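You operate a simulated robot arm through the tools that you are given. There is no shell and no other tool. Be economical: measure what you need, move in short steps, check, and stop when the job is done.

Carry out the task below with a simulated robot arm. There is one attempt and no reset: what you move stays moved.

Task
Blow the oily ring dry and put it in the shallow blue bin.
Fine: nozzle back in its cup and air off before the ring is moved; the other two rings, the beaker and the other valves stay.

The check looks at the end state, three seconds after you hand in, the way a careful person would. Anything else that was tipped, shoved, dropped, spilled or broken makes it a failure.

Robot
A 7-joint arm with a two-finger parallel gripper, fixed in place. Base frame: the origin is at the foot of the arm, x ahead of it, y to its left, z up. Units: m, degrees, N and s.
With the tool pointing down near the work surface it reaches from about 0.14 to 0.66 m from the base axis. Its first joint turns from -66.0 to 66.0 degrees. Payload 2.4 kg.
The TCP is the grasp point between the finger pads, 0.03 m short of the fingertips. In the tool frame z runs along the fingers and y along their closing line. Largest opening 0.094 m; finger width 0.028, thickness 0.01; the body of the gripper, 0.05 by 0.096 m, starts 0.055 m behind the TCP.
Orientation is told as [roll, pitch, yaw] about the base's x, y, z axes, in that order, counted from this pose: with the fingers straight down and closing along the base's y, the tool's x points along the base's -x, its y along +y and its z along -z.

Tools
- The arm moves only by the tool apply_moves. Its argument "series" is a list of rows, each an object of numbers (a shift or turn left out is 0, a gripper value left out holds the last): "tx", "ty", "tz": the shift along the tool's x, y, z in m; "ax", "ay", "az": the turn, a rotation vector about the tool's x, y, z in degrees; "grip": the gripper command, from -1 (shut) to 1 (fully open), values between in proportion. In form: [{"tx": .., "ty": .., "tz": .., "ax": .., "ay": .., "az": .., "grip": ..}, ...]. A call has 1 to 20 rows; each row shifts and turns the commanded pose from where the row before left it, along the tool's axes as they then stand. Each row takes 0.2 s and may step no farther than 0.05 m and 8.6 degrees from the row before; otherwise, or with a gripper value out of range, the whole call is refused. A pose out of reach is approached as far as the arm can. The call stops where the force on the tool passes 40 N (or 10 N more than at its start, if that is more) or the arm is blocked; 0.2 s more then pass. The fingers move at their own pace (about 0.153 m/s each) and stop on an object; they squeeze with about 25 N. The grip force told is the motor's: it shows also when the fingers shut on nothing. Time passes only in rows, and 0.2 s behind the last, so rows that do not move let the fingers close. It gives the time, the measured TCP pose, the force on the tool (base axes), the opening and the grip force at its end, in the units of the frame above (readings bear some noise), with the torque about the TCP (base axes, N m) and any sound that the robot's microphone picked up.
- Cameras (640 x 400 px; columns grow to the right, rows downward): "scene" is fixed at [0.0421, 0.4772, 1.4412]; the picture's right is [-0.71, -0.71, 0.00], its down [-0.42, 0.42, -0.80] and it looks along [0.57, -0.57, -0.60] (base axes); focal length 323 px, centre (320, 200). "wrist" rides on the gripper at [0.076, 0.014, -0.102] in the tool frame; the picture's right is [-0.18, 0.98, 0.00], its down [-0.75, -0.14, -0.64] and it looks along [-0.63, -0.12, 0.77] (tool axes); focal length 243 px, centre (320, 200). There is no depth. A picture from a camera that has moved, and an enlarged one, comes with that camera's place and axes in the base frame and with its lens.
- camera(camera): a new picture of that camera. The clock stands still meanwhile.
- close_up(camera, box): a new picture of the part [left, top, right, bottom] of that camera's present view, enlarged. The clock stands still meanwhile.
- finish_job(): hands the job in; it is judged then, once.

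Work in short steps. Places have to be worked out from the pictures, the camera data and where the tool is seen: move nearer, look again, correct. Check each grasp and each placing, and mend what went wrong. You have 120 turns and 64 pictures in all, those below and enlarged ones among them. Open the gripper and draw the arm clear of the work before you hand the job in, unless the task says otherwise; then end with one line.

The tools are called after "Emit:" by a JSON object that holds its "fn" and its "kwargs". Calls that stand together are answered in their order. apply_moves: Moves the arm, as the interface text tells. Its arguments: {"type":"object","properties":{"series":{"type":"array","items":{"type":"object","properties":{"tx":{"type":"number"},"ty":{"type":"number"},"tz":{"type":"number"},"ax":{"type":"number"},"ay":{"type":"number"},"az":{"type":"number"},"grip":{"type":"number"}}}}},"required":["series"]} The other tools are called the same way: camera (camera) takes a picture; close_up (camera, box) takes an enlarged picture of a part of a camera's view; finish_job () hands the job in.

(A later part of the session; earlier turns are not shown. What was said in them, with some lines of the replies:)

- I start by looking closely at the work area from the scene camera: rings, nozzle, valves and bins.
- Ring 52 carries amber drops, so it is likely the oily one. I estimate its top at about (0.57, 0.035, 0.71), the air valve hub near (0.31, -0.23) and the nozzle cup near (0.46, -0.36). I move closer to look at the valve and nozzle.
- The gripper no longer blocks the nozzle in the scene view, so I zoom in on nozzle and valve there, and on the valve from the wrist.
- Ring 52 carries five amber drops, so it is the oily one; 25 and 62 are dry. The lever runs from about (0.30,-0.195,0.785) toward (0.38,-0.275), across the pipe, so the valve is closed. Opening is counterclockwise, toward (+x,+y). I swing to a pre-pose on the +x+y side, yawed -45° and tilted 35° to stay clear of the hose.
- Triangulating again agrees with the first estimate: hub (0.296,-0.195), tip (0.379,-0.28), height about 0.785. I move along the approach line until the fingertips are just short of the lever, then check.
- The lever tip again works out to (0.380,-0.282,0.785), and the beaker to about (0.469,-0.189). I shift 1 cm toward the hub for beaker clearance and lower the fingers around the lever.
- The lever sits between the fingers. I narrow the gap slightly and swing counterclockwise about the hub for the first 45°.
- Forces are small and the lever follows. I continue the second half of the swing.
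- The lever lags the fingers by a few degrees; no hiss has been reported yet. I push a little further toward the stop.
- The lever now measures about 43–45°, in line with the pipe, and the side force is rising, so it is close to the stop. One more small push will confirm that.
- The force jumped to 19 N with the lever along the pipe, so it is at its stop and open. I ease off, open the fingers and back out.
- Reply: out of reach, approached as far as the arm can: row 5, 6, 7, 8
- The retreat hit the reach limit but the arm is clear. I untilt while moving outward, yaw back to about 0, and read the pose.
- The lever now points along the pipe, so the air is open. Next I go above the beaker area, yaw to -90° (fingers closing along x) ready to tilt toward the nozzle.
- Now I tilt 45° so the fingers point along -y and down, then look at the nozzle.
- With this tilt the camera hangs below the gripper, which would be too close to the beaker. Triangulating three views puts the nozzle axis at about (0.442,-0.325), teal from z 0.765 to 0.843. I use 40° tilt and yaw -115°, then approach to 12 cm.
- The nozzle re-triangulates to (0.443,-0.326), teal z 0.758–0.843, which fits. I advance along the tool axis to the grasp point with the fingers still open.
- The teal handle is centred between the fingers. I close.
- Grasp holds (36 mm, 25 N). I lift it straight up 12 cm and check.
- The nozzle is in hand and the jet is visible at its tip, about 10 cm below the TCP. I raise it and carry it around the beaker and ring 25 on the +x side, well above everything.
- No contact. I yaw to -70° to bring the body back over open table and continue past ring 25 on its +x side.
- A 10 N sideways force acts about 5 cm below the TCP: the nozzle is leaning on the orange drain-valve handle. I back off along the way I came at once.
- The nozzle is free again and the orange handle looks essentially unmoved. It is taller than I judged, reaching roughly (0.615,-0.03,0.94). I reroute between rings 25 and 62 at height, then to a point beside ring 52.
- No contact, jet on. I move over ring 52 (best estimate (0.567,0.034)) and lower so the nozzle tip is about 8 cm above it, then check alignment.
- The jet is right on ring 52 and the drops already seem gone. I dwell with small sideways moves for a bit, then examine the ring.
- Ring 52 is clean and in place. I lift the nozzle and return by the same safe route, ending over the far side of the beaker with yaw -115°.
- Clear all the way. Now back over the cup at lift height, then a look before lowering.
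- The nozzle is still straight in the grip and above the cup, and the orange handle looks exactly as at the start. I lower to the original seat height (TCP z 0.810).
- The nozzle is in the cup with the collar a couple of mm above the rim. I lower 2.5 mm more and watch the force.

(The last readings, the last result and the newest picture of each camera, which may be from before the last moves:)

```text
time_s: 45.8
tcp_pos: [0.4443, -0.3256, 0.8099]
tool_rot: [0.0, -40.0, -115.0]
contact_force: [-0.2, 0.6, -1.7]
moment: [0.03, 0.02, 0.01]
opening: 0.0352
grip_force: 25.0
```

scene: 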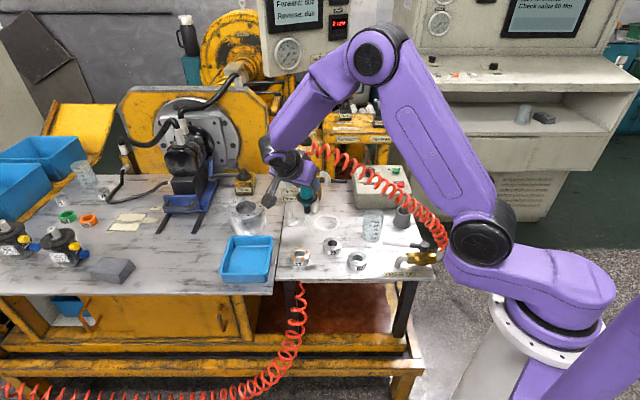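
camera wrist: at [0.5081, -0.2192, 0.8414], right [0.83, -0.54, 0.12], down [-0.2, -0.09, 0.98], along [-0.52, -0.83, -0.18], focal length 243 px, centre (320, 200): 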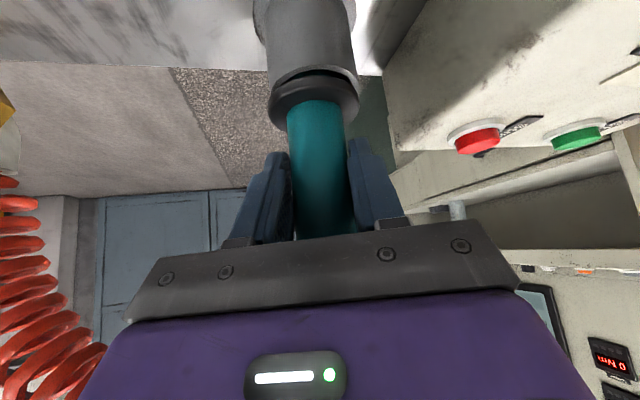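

Still carrying its weight; I go down another 2 mm.

Emit:
{"fn": "apply_moves", "kwargs": {"series": [{"tx": 0.0013, "tz": 0.0015}, {}, {}]}}

Emit:
{"fn": "close_up", "kwargs": {"camera": "wrist", "box": [240, 0, 400, 120]}}

```text
time_s: 46.6
tcp_pos: [0.4434, -0.3265, 0.8082]
tool_rot: [0.3, -40.0, -115.2]
contact_force: [2.4, 0.9, 12.1]
moment: [0.31, 0.08, -0.09]
opening: 0.0357
grip_force: 25.0
```

```text
3.33 times, centred on (320, 60) of wrist
camera zoom: at [0.5078, -0.2189, 0.8383], right [0.83, -0.54, 0.12], down [-0.2, -0.09, 0.98], along [-0.52, -0.84, -0.18], focal length 809 px, centre (320, 667)
```

zoom: 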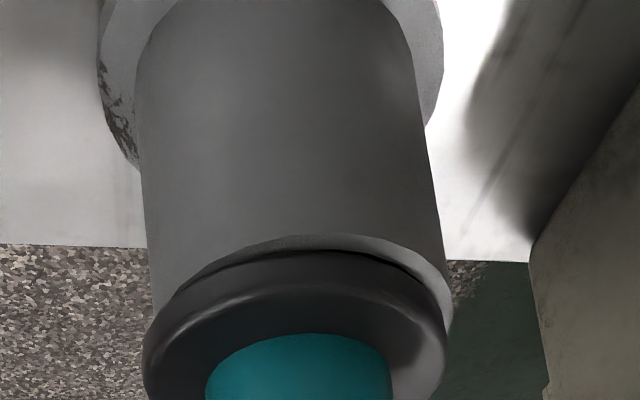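

The collar is seated (12 N up). I ease up 1 mm, release to the same opening as before, and back out along the tool axis.

Emit:
{"fn": "apply_moves", "kwargs": {"series": [{"tx": -0.0006, "tz": -0.0008}, {"grip": 0.6}, {}, {}, {"tz": -0.03}, {"tz": -0.03}, {"tz": -0.03}, {"tz": -0.03}, {"tz": -0.03}, {}]}}

Emit:
{"fn": "camera", "kwargs": {"camera": "wrist"}}

Emit:
{"fn": "close_up", "kwargs": {"camera": "scene", "box": [340, 120, 480, 260]}}

```text
time_s: 48.8
tcp_pos: [0.4817, -0.2367, 0.9238]
tool_rot: [-0.1, -40.1, -115.0]
contact_force: [0.7, -1.6, 0.2]
moment: [-0.02, 0.0, 0.02]
opening: 0.0753
grip_force: 0.0
```

```text
20 pictures are left
camera wrist: at [0.5459, -0.1305, 0.9538], right [0.83, -0.54, 0.12], down [-0.2, -0.09, 0.98], along [-0.52, -0.83, -0.18], focal length 243 px, centre (320, 200)
```

wrist: 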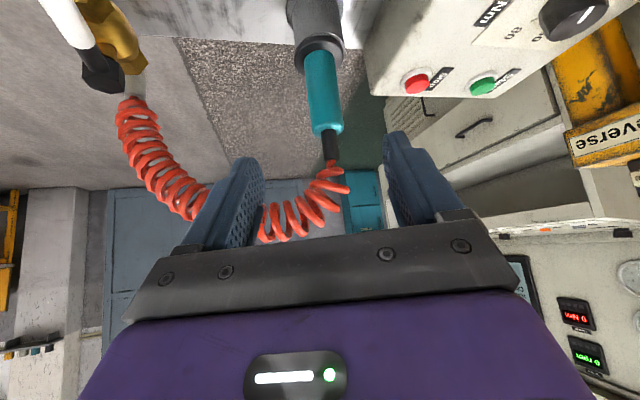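

```text
2.86 times, centred on (410, 190) of scene
camera zoom: at [0.0421, 0.4773, 1.4412], right [-0.71, -0.71, 0.0], down [-0.42, 0.42, -0.8], along [0.57, -0.57, -0.6], focal length 923 px, centre (63, 229)
```

zoom: 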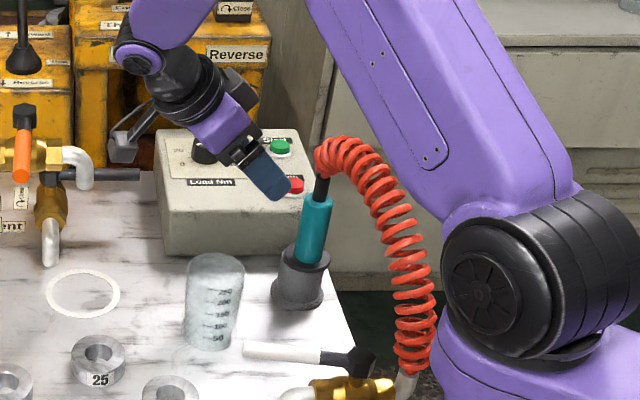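

The nozzle stands seated in its cup as at the start. Now I rise, level the tool and yaw back toward +45° for closing the valve with the same straddle method in reverse.

Emit:
{"fn": "apply_moves", "kwargs": {"series": [{"tx": -0.0257, "tz": -0.0306}, {"tx": -0.0257, "tz": -0.0306}, {"ay": 8}, {"ay": 8}, {"ay": 8}, {"ay": 8}, {"ay": 8}, {"tx": 0.0224, "ty": -0.0435}, {"tx": 0.0224, "ty": -0.0435}, {"tx": 0.0224, "ty": -0.0435}, {"tx": 0.0224, "ty": -0.0435}, {"az": -8.42}, {"az": -8.42}, {"az": -8.42}, {"az": -8.42}, {"az": -8.42}, {"az": -8.42}, {"az": -8.42}, {"az": -8.42}, {"az": -8.42}]}}

Emit:
{"fn": "apply_moves", "kwargs": {"series": [{"az": -8.42, "grip": 0.0}, {"az": -8.42}, {"az": -8.42}, {"az": -8.42}, {"az": -8.42}, {"az": -8.42}, {"az": -8.42}, {"az": -8.42}, {"az": -8.42}, {"az": -8.42}, {"ax": 7}, {"ax": 7}, {"ax": 7}, {"ax": 7}, {"ax": 7}, {}]}}

```text
time_s: 53.0
tcp_pos: [0.3641, -0.0834, 1.004]
tool_rot: [0.0, 0.0, -39.0]
contact_force: [0.2, -0.2, 0.8]
moment: [-0.04, -0.03, 0.01]
opening: 0.0754
grip_force: 0.1
```

```text
time_s: 56.4
tcp_pos: [0.3664, -0.0863, 1.004]
tool_rot: [-31.4, 0.7, 44.9]
contact_force: [-0.2, 0.1, 0.4]
moment: [0.02, 0.0, 0.01]
opening: 0.0472
grip_force: 0.1
out of reach, approached as far as the arm can: row 13
```

Nearly there (tilt -31° at high z because of reach). I descend halfway toward the pre-pose and check that the tilt completes.

Emit:
{"fn": "apply_moves", "kwargs": {"series": [{"tx": 0.0136, "ty": 0.0254, "tz": 0.0329}, {"tx": 0.0136, "ty": 0.0254, "tz": 0.0329}, {}]}}

```text
time_s: 57.2
tcp_pos: [0.3394, -0.0988, 0.919]
tool_rot: [-31.3, 0.7, 44.9]
contact_force: [-0.2, -0.3, -0.8]
moment: [-0.01, -0.01, 0.04]
opening: 0.0469
grip_force: 0.1
```

Orientation is steady at 31° tilt, which is fine. I continue to the pre-pose 6 cm back from the lever and look.

Emit:
{"fn": "apply_moves", "kwargs": {"series": [{"tx": 0.0133, "ty": 0.0178, "tz": 0.033}, {"tx": 0.0133, "ty": 0.0178, "tz": 0.033}, {}]}}

Emit:
{"fn": "camera", "kwargs": {"camera": "wrist"}}

```text
time_s: 58.0
tcp_pos: [0.3229, -0.1213, 0.847]
tool_rot: [-31.4, 0.6, 44.8]
contact_force: [-0.3, -0.4, 0.3]
moment: [0.01, 0.0, 0.0]
opening: 0.0469
grip_force: 0.2
```

```text
18 pictures are left
camera wrist: at [0.2221, -0.1277, 0.928], right [-0.47, 0.72, -0.51], down [0.39, 0.69, 0.61], along [0.8, 0.09, -0.6], focal length 243 px, centre (320, 200)
```

wrist: 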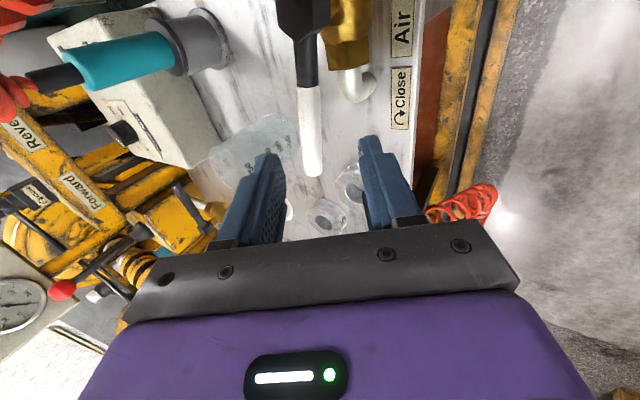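

The lever lies between the finger lines. I advance along the tool axis to straddle it, snug the fingers a little, and check.

Emit:
{"fn": "apply_moves", "kwargs": {"series": [{"tz": 0.022}, {"tz": 0.022}, {"tz": 0.0205}, {}]}}

Emit:
{"fn": "camera", "kwargs": {"camera": "wrist"}}

```text
time_s: 59.0
tcp_pos: [0.3461, -0.1471, 0.7901]
tool_rot: [-31.3, 0.7, 44.8]
contact_force: [0.0, 0.0, -0.9]
moment: [0.01, 0.03, 0.03]
opening: 0.0471
grip_force: 0.0
```

```text
17 pictures are left
camera wrist: at [0.2456, -0.153, 0.8725], right [-0.47, 0.72, -0.51], down [0.39, 0.69, 0.61], along [0.8, 0.09, -0.6], focal length 243 px, centre (320, 200)
```

wrist: 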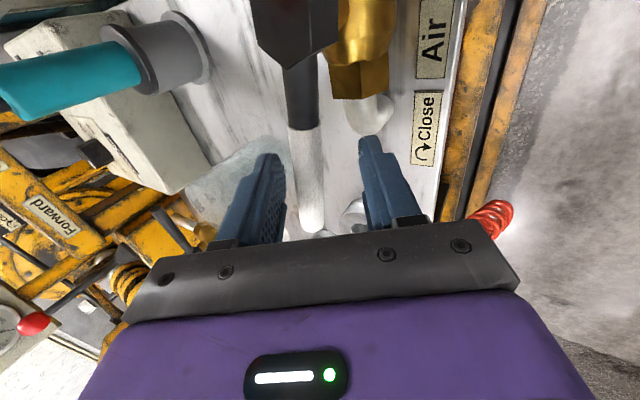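

Lever is between the fingers. I snug the gap and swing clockwise 52° first.

Emit:
{"fn": "apply_moves", "kwargs": {"series": [{"grip": -0.45}, {}, {"tx": 0.0006, "ty": -0.008, "tz": 0.0049, "ay": 3.9, "az": 6.41}, {"tx": 0.0006, "ty": -0.008, "tz": 0.0049, "ay": 3.9, "az": 6.41}, {"tx": 0.0006, "ty": -0.008, "tz": 0.0049, "ay": 3.9, "az": 6.41}, {"tx": 0.0006, "ty": -0.008, "tz": 0.0049, "ay": 3.9, "az": 6.41}, {"tx": 0.0006, "ty": -0.008, "tz": 0.0049, "ay": 3.9, "az": 6.41}, {"tx": 0.0006, "ty": -0.008, "tz": 0.0049, "ay": 3.9, "az": 6.41}, {"tx": 0.0006, "ty": -0.008, "tz": 0.0049, "ay": 3.9, "az": 6.41}]}}

```text
time_s: 61.0
tcp_pos: [0.3664, -0.2071, 0.791]
tool_rot: [-31.8, 0.4, -7.7]
contact_force: [0.8, 1.4, -1.7]
moment: [0.04, -0.01, 0.0]
opening: 0.0272
grip_force: 1.6
```

Low forces, lever following. I continue 38° more to the closed position.

Emit:
{"fn": "apply_moves", "kwargs": {"series": [{"tx": 0.0006, "ty": -0.008, "tz": 0.0049, "ay": 3.9, "az": 6.41}, {"tx": 0.0006, "ty": -0.008, "tz": 0.0049, "ay": 3.9, "az": 6.41}, {"tx": 0.0006, "ty": -0.008, "tz": 0.0049, "ay": 3.9, "az": 6.41}, {"tx": 0.0006, "ty": -0.008, "tz": 0.0049, "ay": 3.9, "az": 6.41}, {"tx": 0.0006, "ty": -0.008, "tz": 0.0049, "ay": 3.9, "az": 6.41}, {}]}}

Emit:
{"fn": "camera", "kwargs": {"camera": "wrist"}}

```text
time_s: 62.4
tcp_pos: [0.3482, -0.2473, 0.7924]
tool_rot: [-32.0, 0.0, -45.2]
contact_force: [2.7, 1.1, -0.3]
moment: [-0.01, -0.01, 0.03]
opening: 0.0275
grip_force: 1.8
```

```text
16 pictures are left
camera wrist: at [0.3387, -0.1459, 0.8723], right [0.72, 0.46, -0.52], down [0.69, -0.38, 0.62], along [0.09, -0.8, -0.59], focal length 243 px, centre (320, 200)
```

wrist: 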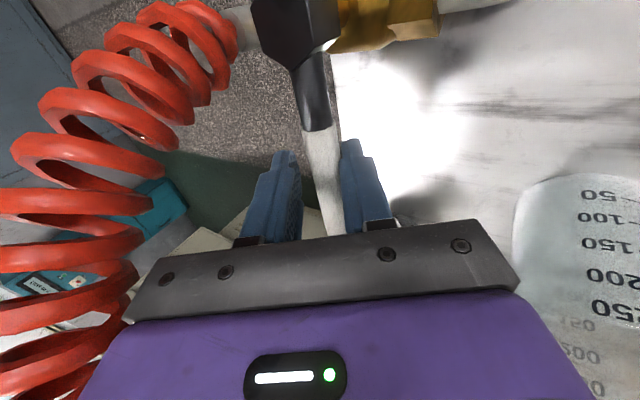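

Nearly closed; the lever lags slightly behind the finger pushing it. I push in small steps until the stop is felt.

Emit:
{"fn": "apply_moves", "kwargs": {"series": [{"tx": 0.0003, "ty": -0.0045, "tz": 0.0027, "ay": 2.1, "az": 3.4}, {"tx": 0.0002, "ty": -0.0032, "tz": 0.002, "ay": 1.56, "az": 2.56}, {}]}}

```text
time_s: 63.2
tcp_pos: [0.3431, -0.2516, 0.7922]
tool_rot: [-31.5, -0.3, -51.9]
contact_force: [21.9, 22.4, 4.5]
moment: [0.22, -0.37, 0.42]
opening: 0.0393
grip_force: 11.3
```

The stop is felt at 31 N. I ease off, open, and retreat along the tool axis, then check the lever.

Emit:
{"fn": "apply_moves", "kwargs": {"series": [{"tx": -0.0004, "ty": 0.0064, "tz": -0.004, "ay": -3.1, "az": -5.1, "grip": 0.0}, {}, {"tz": -0.03}, {"tz": -0.03}, {"tz": -0.03}, {"tz": -0.03}, {"tz": -0.03}, {"tz": -0.03}, {}]}}

Emit:
{"fn": "camera", "kwargs": {"camera": "scene"}}

Emit:
{"fn": "close_up", "kwargs": {"camera": "wrist", "box": [200, 0, 520, 200]}}

```text
time_s: 65.2
tcp_pos: [0.4137, -0.1824, 0.9443]
tool_rot: [-32.0, 0.0, -46.2]
contact_force: [-0.6, 0.1, 0.2]
moment: [-0.03, 0.02, -0.01]
opening: 0.047
grip_force: 0.0
```

```text
15 pictures are left
```

scene: 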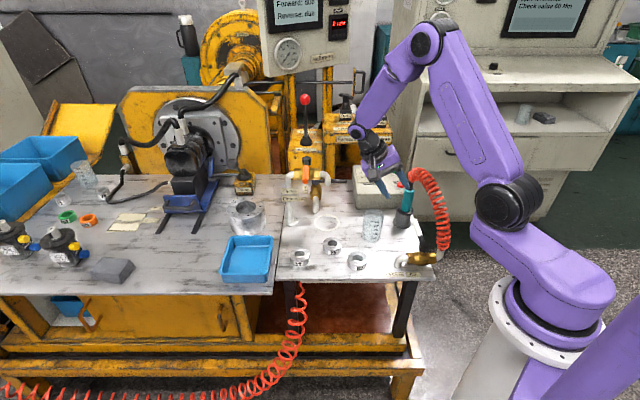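

```text
2.00 times, centred on (360, 100) of wrist
camera zoom: at [0.4087, -0.081, 1.0251], right [0.73, 0.44, -0.52], down [0.68, -0.39, 0.62], along [0.07, -0.81, -0.59], focal length 485 px, centre (240, 400)
```

zoom: 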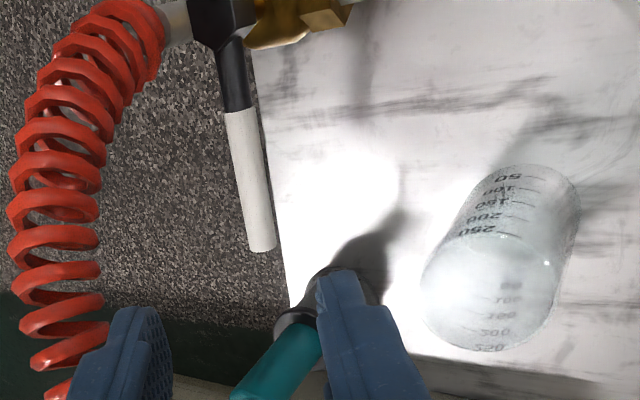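

The lever measures about -45°, so the valve is closed; the nozzle is cupped. The orange handle tip triangulates to (0.595,-0.018,0.948), close to the ring, so I grasp with yaw -45° and a 20° lean away from it. I move there with the gripper open.

Emit:
{"fn": "apply_moves", "kwargs": {"series": [{"ax": -8}, {"ax": -8}, {"ax": -8}, {"ax": -8}, {"tx": 0.0238, "ty": 0.0335, "tz": -0.0093}, {"tx": 0.0238, "ty": 0.0335, "tz": -0.0093}, {"tx": 0.0238, "ty": 0.0335, "tz": -0.0093}, {"tx": 0.0238, "ty": 0.0335, "tz": -0.0093}, {"tx": 0.0238, "ty": 0.0335, "tz": -0.0093}, {"tx": 0.0238, "ty": 0.0335, "tz": -0.0093, "grip": 1}, {"ay": -6.67}, {"ay": -6.67}, {"ay": -6.67}, {"tx": 0.0005, "ty": 0.0146, "tz": 0.0366}, {"tx": 0.0005, "ty": 0.0146, "tz": 0.0366}, {"tx": 0.0005, "ty": 0.0146, "tz": 0.0366}, {}]}}

Emit:
{"fn": "camera", "kwargs": {"camera": "wrist"}}

Emit:
{"fn": "camera", "kwargs": {"camera": "scene"}}

```text
time_s: 68.8
tcp_pos: [0.5177, 0.0648, 0.8967]
tool_rot: [0.1, -20.1, -46.2]
contact_force: [-0.2, 0.1, 0.3]
moment: [0.03, 0.0, -0.01]
opening: 0.0939
grip_force: 0.2
```

```text
13 pictures are left
camera wrist: at [0.452, 0.1517, 0.9665], right [0.83, 0.56, 0.06], down [0.24, -0.45, 0.86], along [0.51, -0.7, -0.5], focal length 243 px, centre (320, 200)
```

wrist: 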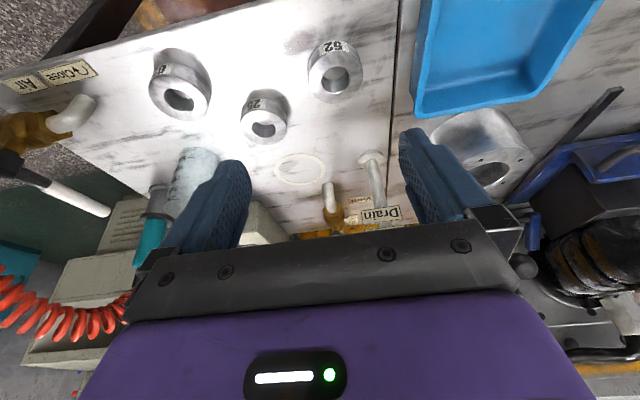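

```text
12 pictures are left
```

scene: 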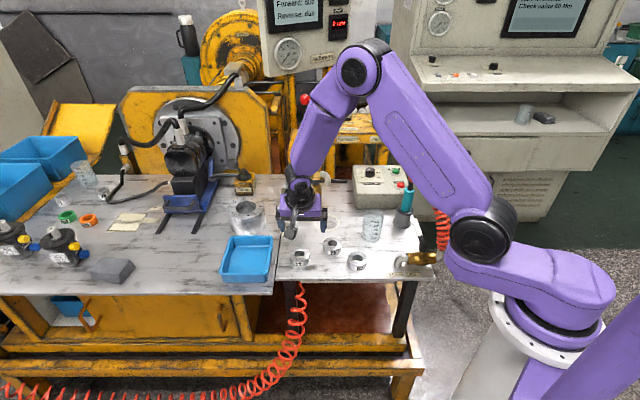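

Ring 52 works out to (0.571,0.037). The bin's near corner matches (0.67,0.06), so the bin centre is about (0.66,0.155). I descend to about 3 cm above the ring with the fingers and check alignment.

Emit:
{"fn": "apply_moves", "kwargs": {"series": [{"ty": 0.0186}, {"tz": 0.04}, {"tz": 0.04}, {"tz": 0.04}, {}]}}

Emit:
{"fn": "camera", "kwargs": {"camera": "wrist"}}

```text
time_s: 70.0
tcp_pos: [0.5603, 0.0468, 0.7858]
tool_rot: [0.0, -20.0, -46.2]
contact_force: [0.1, 0.8, 0.2]
moment: [0.01, 0.01, -0.02]
opening: 0.0942
grip_force: 0.0
```

```text
11 pictures are left
camera wrist: at [0.4961, 0.1341, 0.8555], right [0.83, 0.56, 0.06], down [0.24, -0.45, 0.86], along [0.51, -0.7, -0.5], focal length 243 px, centre (320, 200)
```

wrist: 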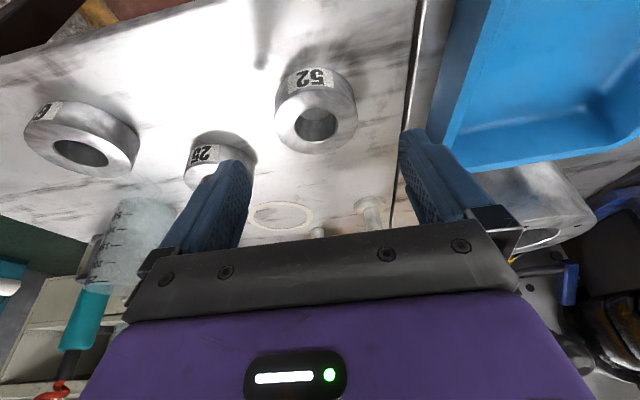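

Ring centre (0.569,0.0365), centred between the fingers and clear of ring 25 and the bin. I descend the rest, watching for table contact.

Emit:
{"fn": "apply_moves", "kwargs": {"series": [{"tx": 0.0036, "ty": -0.0008, "grip": 0.75}, {"tz": 0.02}, {"tz": 0.02}, {"tz": 0.0095}, {}]}}

Emit:
{"fn": "close_up", "kwargs": {"camera": "scene", "box": [250, 180, 370, 280]}}

```text
time_s: 71.2
tcp_pos: [0.569, 0.0358, 0.7355]
tool_rot: [0.1, -20.0, -46.1]
contact_force: [0.7, 0.1, 0.0]
moment: [-0.02, -0.02, -0.01]
opening: 0.0827
grip_force: 0.2
```

```text
4.00 times, centred on (310, 230) of scene
camera zoom: at [0.0421, 0.4772, 1.4412], right [-0.71, -0.71, 0.0], down [-0.42, 0.42, -0.8], along [0.57, -0.57, -0.6], focal length 1292 px, centre (360, 80)
```

zoom: 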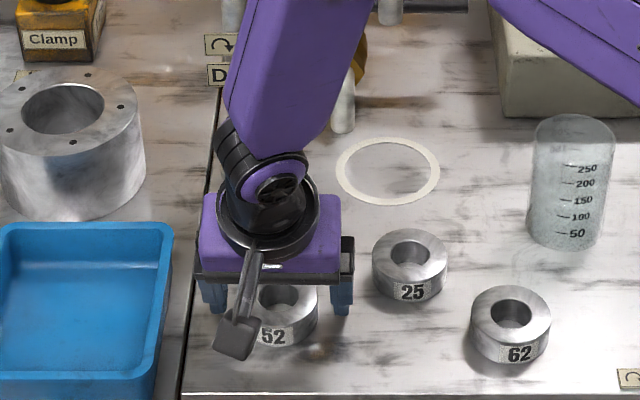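

Fingers straddle the ring with no contact. I close.

Emit:
{"fn": "apply_moves", "kwargs": {"series": [{"grip": -1}, {}, {}]}}

```text
time_s: 72.0
tcp_pos: [0.5676, 0.0361, 0.7361]
tool_rot: [0.0, -20.0, -46.2]
contact_force: [0.5, 1.1, -0.1]
moment: [0.05, -0.09, 0.0]
opening: 0.0596
grip_force: 24.9
```

Ring held (59.6 mm, 25 N). I lift it along the leaning axis, shift toward the bin side at height, and yaw to +45° so that the fingers will open along the bin's length and lean toward the robot.

Emit:
{"fn": "apply_moves", "kwargs": {"series": [{"tz": -0.025}, {"tz": -0.035}, {"tz": -0.035}, {"tz": -0.035}, {"tx": 0.0088, "ty": 0.0264, "tz": -0.0033}, {"tx": 0.0088, "ty": 0.0264, "tz": -0.0033}, {"ax": -2.6, "az": -7.14}, {"ax": -2.6, "az": -7.14}, {"ax": -2.6, "az": -7.14}, {"ax": -2.6, "az": -7.14}, {"ax": -2.6, "az": -7.14}, {"ax": -2.6, "az": -7.14}, {"ax": -2.6, "az": -7.14}, {"ax": -2.6, "az": -7.14}, {"ax": -2.6, "az": -7.14}, {"ax": -2.6, "az": -7.14}, {"ax": -2.6, "az": -7.14}, {"ax": -2.6, "az": -7.14}, {}]}}

Emit:
{"fn": "camera", "kwargs": {"camera": "wrist"}}

Emit:
{"fn": "camera", "kwargs": {"camera": "scene"}}

```text
time_s: 76.0
tcp_pos: [0.5628, 0.1183, 0.8595]
tool_rot: [0.0, -20.2, 45.1]
contact_force: [0.7, 0.3, 0.2]
moment: [-0.01, 0.01, -0.02]
opening: 0.0
grip_force: 25.4
```

```text
9 pictures are left
camera wrist: at [0.4757, 0.0536, 0.9295], right [-0.57, 0.82, 0.06], down [0.44, 0.25, 0.86], along [0.69, 0.52, -0.5], focal length 243 px, centre (320, 200)
```

wrist: 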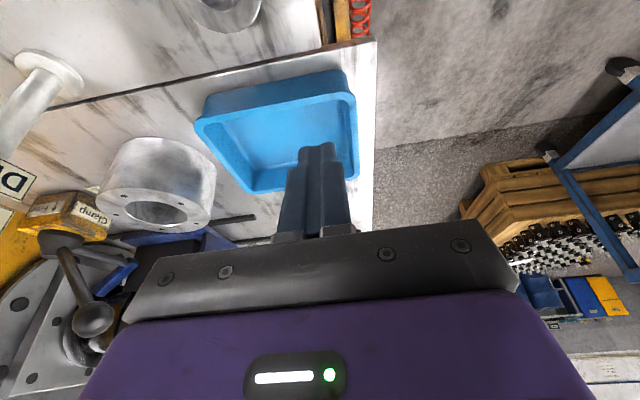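

```text
8 pictures are left
```

scene: 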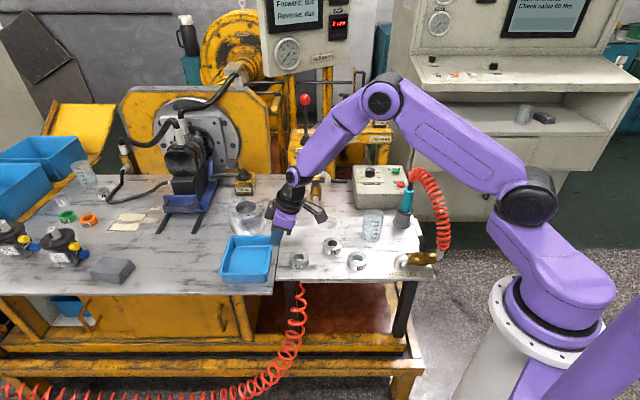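

The fingers are empty: the ring slipped out during the lift. I zoom on where it is now.

Emit:
{"fn": "close_up", "kwargs": {"camera": "scene", "box": [260, 215, 380, 290]}}

```text
5.33 times, centred on (320, 252) of scene
camera zoom: at [0.0421, 0.4772, 1.4412], right [-0.71, -0.71, 0.0], down [-0.42, 0.42, -0.8], along [0.57, -0.57, -0.6], focal length 1723 px, centre (320, -80)
```

zoom: 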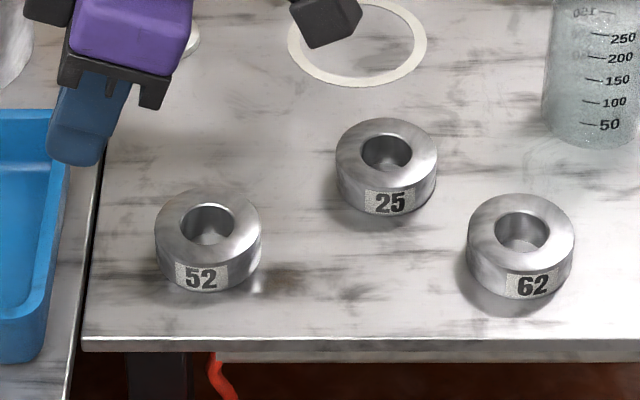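

Ring 52 stands upright on the table near (0.561,0.046), shifted only slightly; the earlier grip was too shallow. I regrasp in the present orientation (yaw +45°, leaning toward the robot), going deeper this time. First I move to a pre-pose and look.

Emit:
{"fn": "apply_moves", "kwargs": {"series": [{"tx": 0.0314, "ty": -0.0166, "tz": -0.0081}, {"tx": 0.0314, "ty": -0.0166, "tz": -0.0081}, {"tx": 0.0314, "ty": -0.0166, "tz": -0.0081, "grip": 0.8}, {"tz": 0.03}, {"tz": 0.03}, {}]}}

Emit:
{"fn": "camera", "kwargs": {"camera": "wrist"}}

```text
time_s: 77.4
tcp_pos: [0.5423, 0.0292, 0.7926]
tool_rot: [0.1, -20.0, 45.0]
contact_force: [-0.1, 0.1, -0.1]
moment: [0.01, 0.03, 0.01]
opening: 0.0845
grip_force: 0.0
```

```text
6 pictures are left
camera wrist: at [0.4565, -0.0359, 0.8631], right [-0.57, 0.82, 0.06], down [0.44, 0.25, 0.86], along [0.69, 0.52, -0.5], focal length 243 px, centre (320, 200)
```

wrist: 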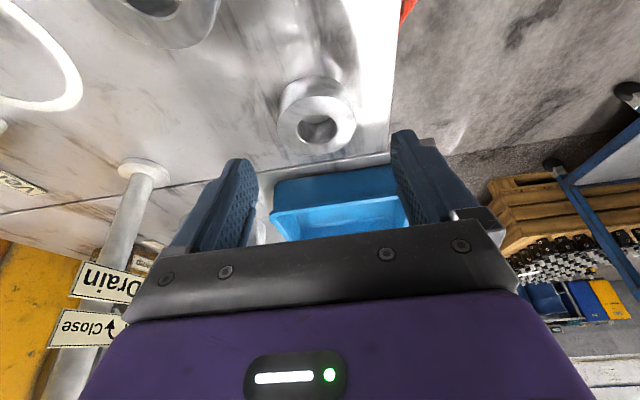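

The ring is centred between the fingers, at about (0.561,0.045). I descend to the previous depth, then deeper in small steps.

Emit:
{"fn": "apply_moves", "kwargs": {"series": [{"tx": -0.0008, "ty": -0.002}, {"tz": 0.02}, {"tz": 0.02}, {"tz": 0.02}, {"tz": 0.003}, {}]}}

Emit:
{"fn": "apply_moves", "kwargs": {"series": [{"tz": 0.003}, {}]}}

Emit:
{"fn": "apply_moves", "kwargs": {"series": [{"tz": 0.003}, {}]}}

```text
time_s: 78.8
tcp_pos: [0.5612, 0.0435, 0.7339]
tool_rot: [0.1, -20.0, 45.0]
contact_force: [0.4, 0.1, -0.6]
moment: [0.02, -0.03, 0.02]
opening: 0.0846
grip_force: 0.1
```

```text
time_s: 79.4
tcp_pos: [0.5617, 0.0434, 0.7335]
tool_rot: [0.0, -20.1, 44.9]
contact_force: [-15.3, -7.7, 28.6]
moment: [-0.49, 0.39, -0.01]
opening: 0.0834
grip_force: 0.0
```

```text
time_s: 79.7
tcp_pos: [0.5619, 0.0433, 0.7327]
tool_rot: [0.0, -20.0, 44.8]
contact_force: [-9.7, -4.7, 14.4]
moment: [-0.6, -0.09, -0.3]
opening: 0.0824
grip_force: 0.1
stopped in row 1: the force on the tool passed its limit at 55 N (the readings are from after the stop); the commanded pose is now the measured one
```

The fingertips touch the table here (TCP z 0.733, tips at about 0.70), so this is the full depth. I rise 1.5 mm, close, wait longer, and lift slowly straight up by 1 cm.

Emit:
{"fn": "apply_moves", "kwargs": {"series": [{"tx": -0.0008, "tz": -0.0019}, {"grip": -1}, {}, {}, {}, {}]}}

Emit:
{"fn": "apply_moves", "kwargs": {"series": [{"tx": -0.0017, "tz": -0.0047}, {"tx": -0.0017, "tz": -0.0047}, {}]}}

```text
time_s: 81.1
tcp_pos: [0.5622, 0.044, 0.7348]
tool_rot: [0.0, -20.2, 44.9]
contact_force: [-0.9, 0.6, -0.2]
moment: [0.0, -0.05, -0.03]
opening: 0.0577
grip_force: 25.3
```

```text
time_s: 81.9
tcp_pos: [0.5624, 0.0442, 0.7451]
tool_rot: [0.1, -20.1, 44.9]
contact_force: [-0.2, -0.5, -3.4]
moment: [0.02, -0.03, -0.02]
opening: 0.0584
grip_force: 25.7
```

The ring is held (3.4 N weight), but the 58 mm opening is below its 60 mm diameter, so the pads sit off-centre: the tilt puts them about 8 mm too far out at ring height. I set it down, shift back 8 mm, and regrip.

Emit:
{"fn": "apply_moves", "kwargs": {"series": [{"tx": 0.0017, "tz": 0.0047}, {"tx": 0.0015, "tz": 0.0043}, {}, {"grip": 0.6}, {}, {"tx": 0.0075, "tz": -0.0027}, {}, {"grip": -1}, {}, {}, {}, {}]}}

```text
time_s: 84.5
tcp_pos: [0.5571, 0.0391, 0.7347]
tool_rot: [0.1, -20.1, 44.9]
contact_force: [-2.2, 0.5, 1.9]
moment: [0.06, -0.05, 0.07]
opening: 0.058
grip_force: 24.6
```

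Opening is 58 mm again, so that is the true diameter. I lift slowly straight up, monitoring.

Emit:
{"fn": "apply_moves", "kwargs": {"series": [{"tx": -0.0017, "tz": -0.0047}, {"tx": -0.0017, "tz": -0.0047}, {"tx": -0.0017, "tz": -0.0047}, {"tx": -0.0017, "tz": -0.0047}, {}]}}

Emit:
{"fn": "apply_moves", "kwargs": {"series": [{"tx": -0.0034, "tz": -0.0094}, {"tx": -0.0034, "tz": -0.0094}, {"tx": -0.0034, "tz": -0.0094}, {"tx": -0.0034, "tz": -0.0094}, {}]}}

```text
time_s: 85.7
tcp_pos: [0.5566, 0.0378, 0.7547]
tool_rot: [0.2, -20.1, 45.0]
contact_force: [-0.1, -0.1, -3.3]
moment: [-0.03, 0.03, 0.0]
opening: 0.0578
grip_force: 25.1
```

```text
time_s: 86.9
tcp_pos: [0.5581, 0.0399, 0.7946]
tool_rot: [0.1, -20.1, 44.9]
contact_force: [-0.4, 0.7, -3.9]
moment: [-0.04, 0.02, 0.02]
opening: 0.0578
grip_force: 25.3
```

The ring is holding firmly. I raise 4 cm more and carry it gently over the bin centre.

Emit:
{"fn": "apply_moves", "kwargs": {"series": [{"tx": -0.0068, "tz": -0.0188}, {"tx": -0.0068, "tz": -0.0188}, {"tx": -0.0224, "ty": 0.0021, "tz": 0.0081}, {"tx": -0.0224, "ty": 0.0021, "tz": 0.0081}, {"tx": -0.0224, "ty": 0.0021, "tz": 0.0081}, {"tx": -0.0224, "ty": 0.0021, "tz": 0.0081}, {"tx": -0.0224, "ty": 0.0021, "tz": 0.0081}, {"tx": -0.0224, "ty": 0.0021, "tz": 0.0081}, {}]}}

Emit:
{"fn": "camera", "kwargs": {"camera": "wrist"}}

```text
time_s: 88.9
tcp_pos: [0.6486, 0.1479, 0.8343]
tool_rot: [0.0, -20.1, 44.9]
contact_force: [0.3, -0.6, -3.4]
moment: [-0.03, 0.01, 0.0]
opening: 0.0579
grip_force: 24.7
```

```text
5 pictures are left
camera wrist: at [0.5626, 0.0834, 0.905], right [-0.57, 0.82, 0.06], down [0.45, 0.24, 0.86], along [0.69, 0.52, -0.5], focal length 243 px, centre (320, 200)
```

wrist: 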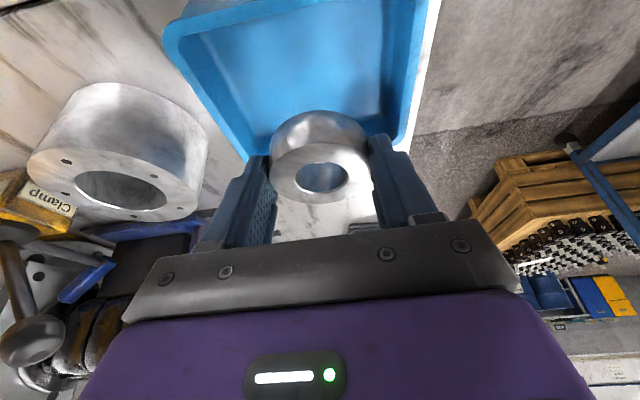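

The ring is over the bin, laterally centred and about 1 cm short of the centre (0.663,0.163). I shift 6 mm outward and lower it straight down into the bin.

Emit:
{"fn": "apply_moves", "kwargs": {"series": [{"tx": -0.008, "tz": 0.0029}, {"tx": 0.0068, "tz": 0.0188}, {"tx": 0.0068, "tz": 0.0188}, {"tx": 0.0068, "tz": 0.0188}, {"tx": 0.0068, "tz": 0.0188}, {}]}}

Emit:
{"fn": "apply_moves", "kwargs": {"series": [{"tx": 0.0017, "tz": 0.0047}, {}]}}

Emit:
{"fn": "apply_moves", "kwargs": {"series": [{"tx": 0.001, "tz": 0.0028}, {}]}}

```text
time_s: 90.3
tcp_pos: [0.6537, 0.1552, 0.7563]
tool_rot: [0.1, -20.1, 44.9]
contact_force: [0.2, 0.3, -3.2]
moment: [-0.05, 0.01, 0.0]
opening: 0.058
grip_force: 25.3
```

```text
time_s: 90.9
tcp_pos: [0.6559, 0.1539, 0.7501]
tool_rot: [0.1, -20.2, 44.9]
contact_force: [-0.1, -0.3, -4.4]
moment: [0.04, 0.03, -0.03]
opening: 0.0581
grip_force: 25.2
```

```text
time_s: 91.5
tcp_pos: [0.655, 0.1548, 0.7479]
tool_rot: [0.0, -20.1, 44.9]
contact_force: [-0.1, -0.6, -3.1]
moment: [0.01, 0.05, -0.01]
opening: 0.058
grip_force: 24.7
```

No floor contact yet; I continue in 2.5 mm steps until I feel it.

Emit:
{"fn": "apply_moves", "kwargs": {"series": [{"tx": 0.0009, "tz": 0.0024}, {}]}}

Emit:
{"fn": "apply_moves", "kwargs": {"series": [{"tx": 0.0009, "tz": 0.0024}, {}]}}

```text
time_s: 92.1
tcp_pos: [0.6541, 0.1547, 0.7452]
tool_rot: [0.2, -20.1, 44.9]
contact_force: [0.1, 0.0, -3.9]
moment: [-0.03, 0.02, 0.0]
opening: 0.0578
grip_force: 25.1
```

```text
time_s: 92.7
tcp_pos: [0.6557, 0.1533, 0.7412]
tool_rot: [0.2, -20.1, 45.0]
contact_force: [0.7, -0.1, -3.4]
moment: [0.01, 0.01, 0.01]
opening: 0.0579
grip_force: 25.2
```

Emit:
{"fn": "apply_moves", "kwargs": {"series": [{"tx": 0.0007, "tz": 0.0019}, {}]}}

```text
time_s: 93.3
tcp_pos: [0.6553, 0.1539, 0.7411]
tool_rot: [-0.1, -20.1, 44.9]
contact_force: [-3.3, -0.2, 3.7]
moment: [-0.15, 0.15, -0.04]
opening: 0.058
grip_force: 24.7
```

The ring now rests on the bin floor (the load has reversed). I open moderately and rise straight up clear of the bin.

Emit:
{"fn": "apply_moves", "kwargs": {"series": [{"grip": -0.1}, {"grip": 0.6}, {}, {"tx": -0.0068, "tz": -0.0188}, {"tx": -0.0068, "tz": -0.0188}, {"tx": -0.0068, "tz": -0.0188}, {"tx": -0.0103, "tz": -0.0282}, {"tx": -0.0103, "tz": -0.0282}, {"tx": -0.0103, "tz": -0.0282}, {}]}}

Emit:
{"fn": "camera", "kwargs": {"camera": "wrist"}}

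```text
time_s: 95.5
tcp_pos: [0.6538, 0.1527, 0.8904]
tool_rot: [0.1, -20.2, 44.9]
contact_force: [-0.9, 0.2, -0.4]
moment: [0.0, 0.01, -0.02]
opening: 0.0751
grip_force: 0.0
```

```text
4 pictures are left
camera wrist: at [0.5668, 0.0884, 0.9613], right [-0.57, 0.82, 0.06], down [0.45, 0.24, 0.86], along [0.69, 0.52, -0.5], focal length 243 px, centre (320, 200)
```

wrist: 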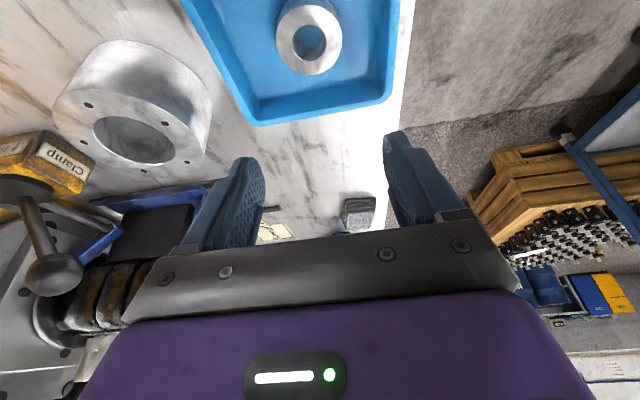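

The ring lies flat in the bin. I draw the arm up and back, then take a final look at the whole scene.

Emit:
{"fn": "apply_moves", "kwargs": {"series": [{"tx": 0.0164, "ty": 0.0265, "tz": -0.0326}, {"tx": 0.0164, "ty": 0.0265, "tz": -0.0326}, {"tx": 0.0164, "ty": 0.0265, "tz": -0.0326}, {"tx": 0.0164, "ty": 0.0265, "tz": -0.0326}, {}]}}

Emit:
{"fn": "close_up", "kwargs": {"camera": "scene", "box": [210, 130, 460, 290]}}

```text
time_s: 96.7
tcp_pos: [0.5045, 0.1549, 0.9901]
tool_rot: [0.1, -20.2, 44.9]
contact_force: [-0.7, 0.2, -0.8]
moment: [-0.02, 0.01, -0.01]
opening: 0.0749
grip_force: 0.0
```

```text
2.50 times, centred on (335, 210) of scene
camera zoom: at [0.0421, 0.4772, 1.4412], right [-0.71, -0.71, 0.0], down [-0.42, 0.42, -0.8], along [0.57, -0.57, -0.6], focal length 808 px, centre (282, 175)
```

zoom: 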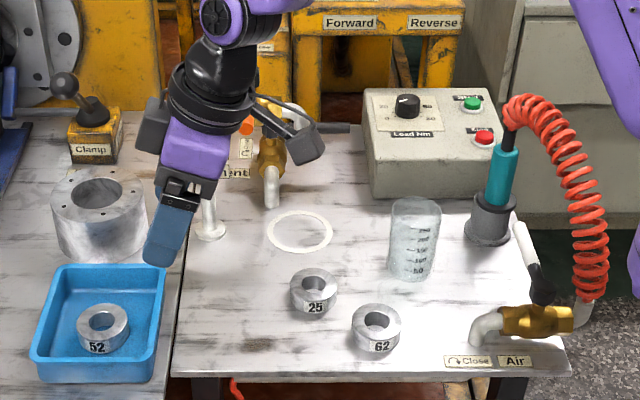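

Everything is in order: ring 52 is dry in the bin, the nozzle is in its cup, the air lever is closed and the orange handle sits where it was. Rings 25 and 62 and the beaker are untouched. The arm is clear with the gripper open, so I hand in.

Emit:
{"fn": "finish_job", "kwargs": {}}

```text
The job is handed in.
```

I blew ring 52 dry and put it in the shallow blue bin, with the nozzle back in its cup and the air off before I moved it; on the way the nozzle briefly leaned on the orange drain handle (it did not shift) and the ring slipped once and stayed upright, while the other rings, beaker and valves look unmoved in the final picture.
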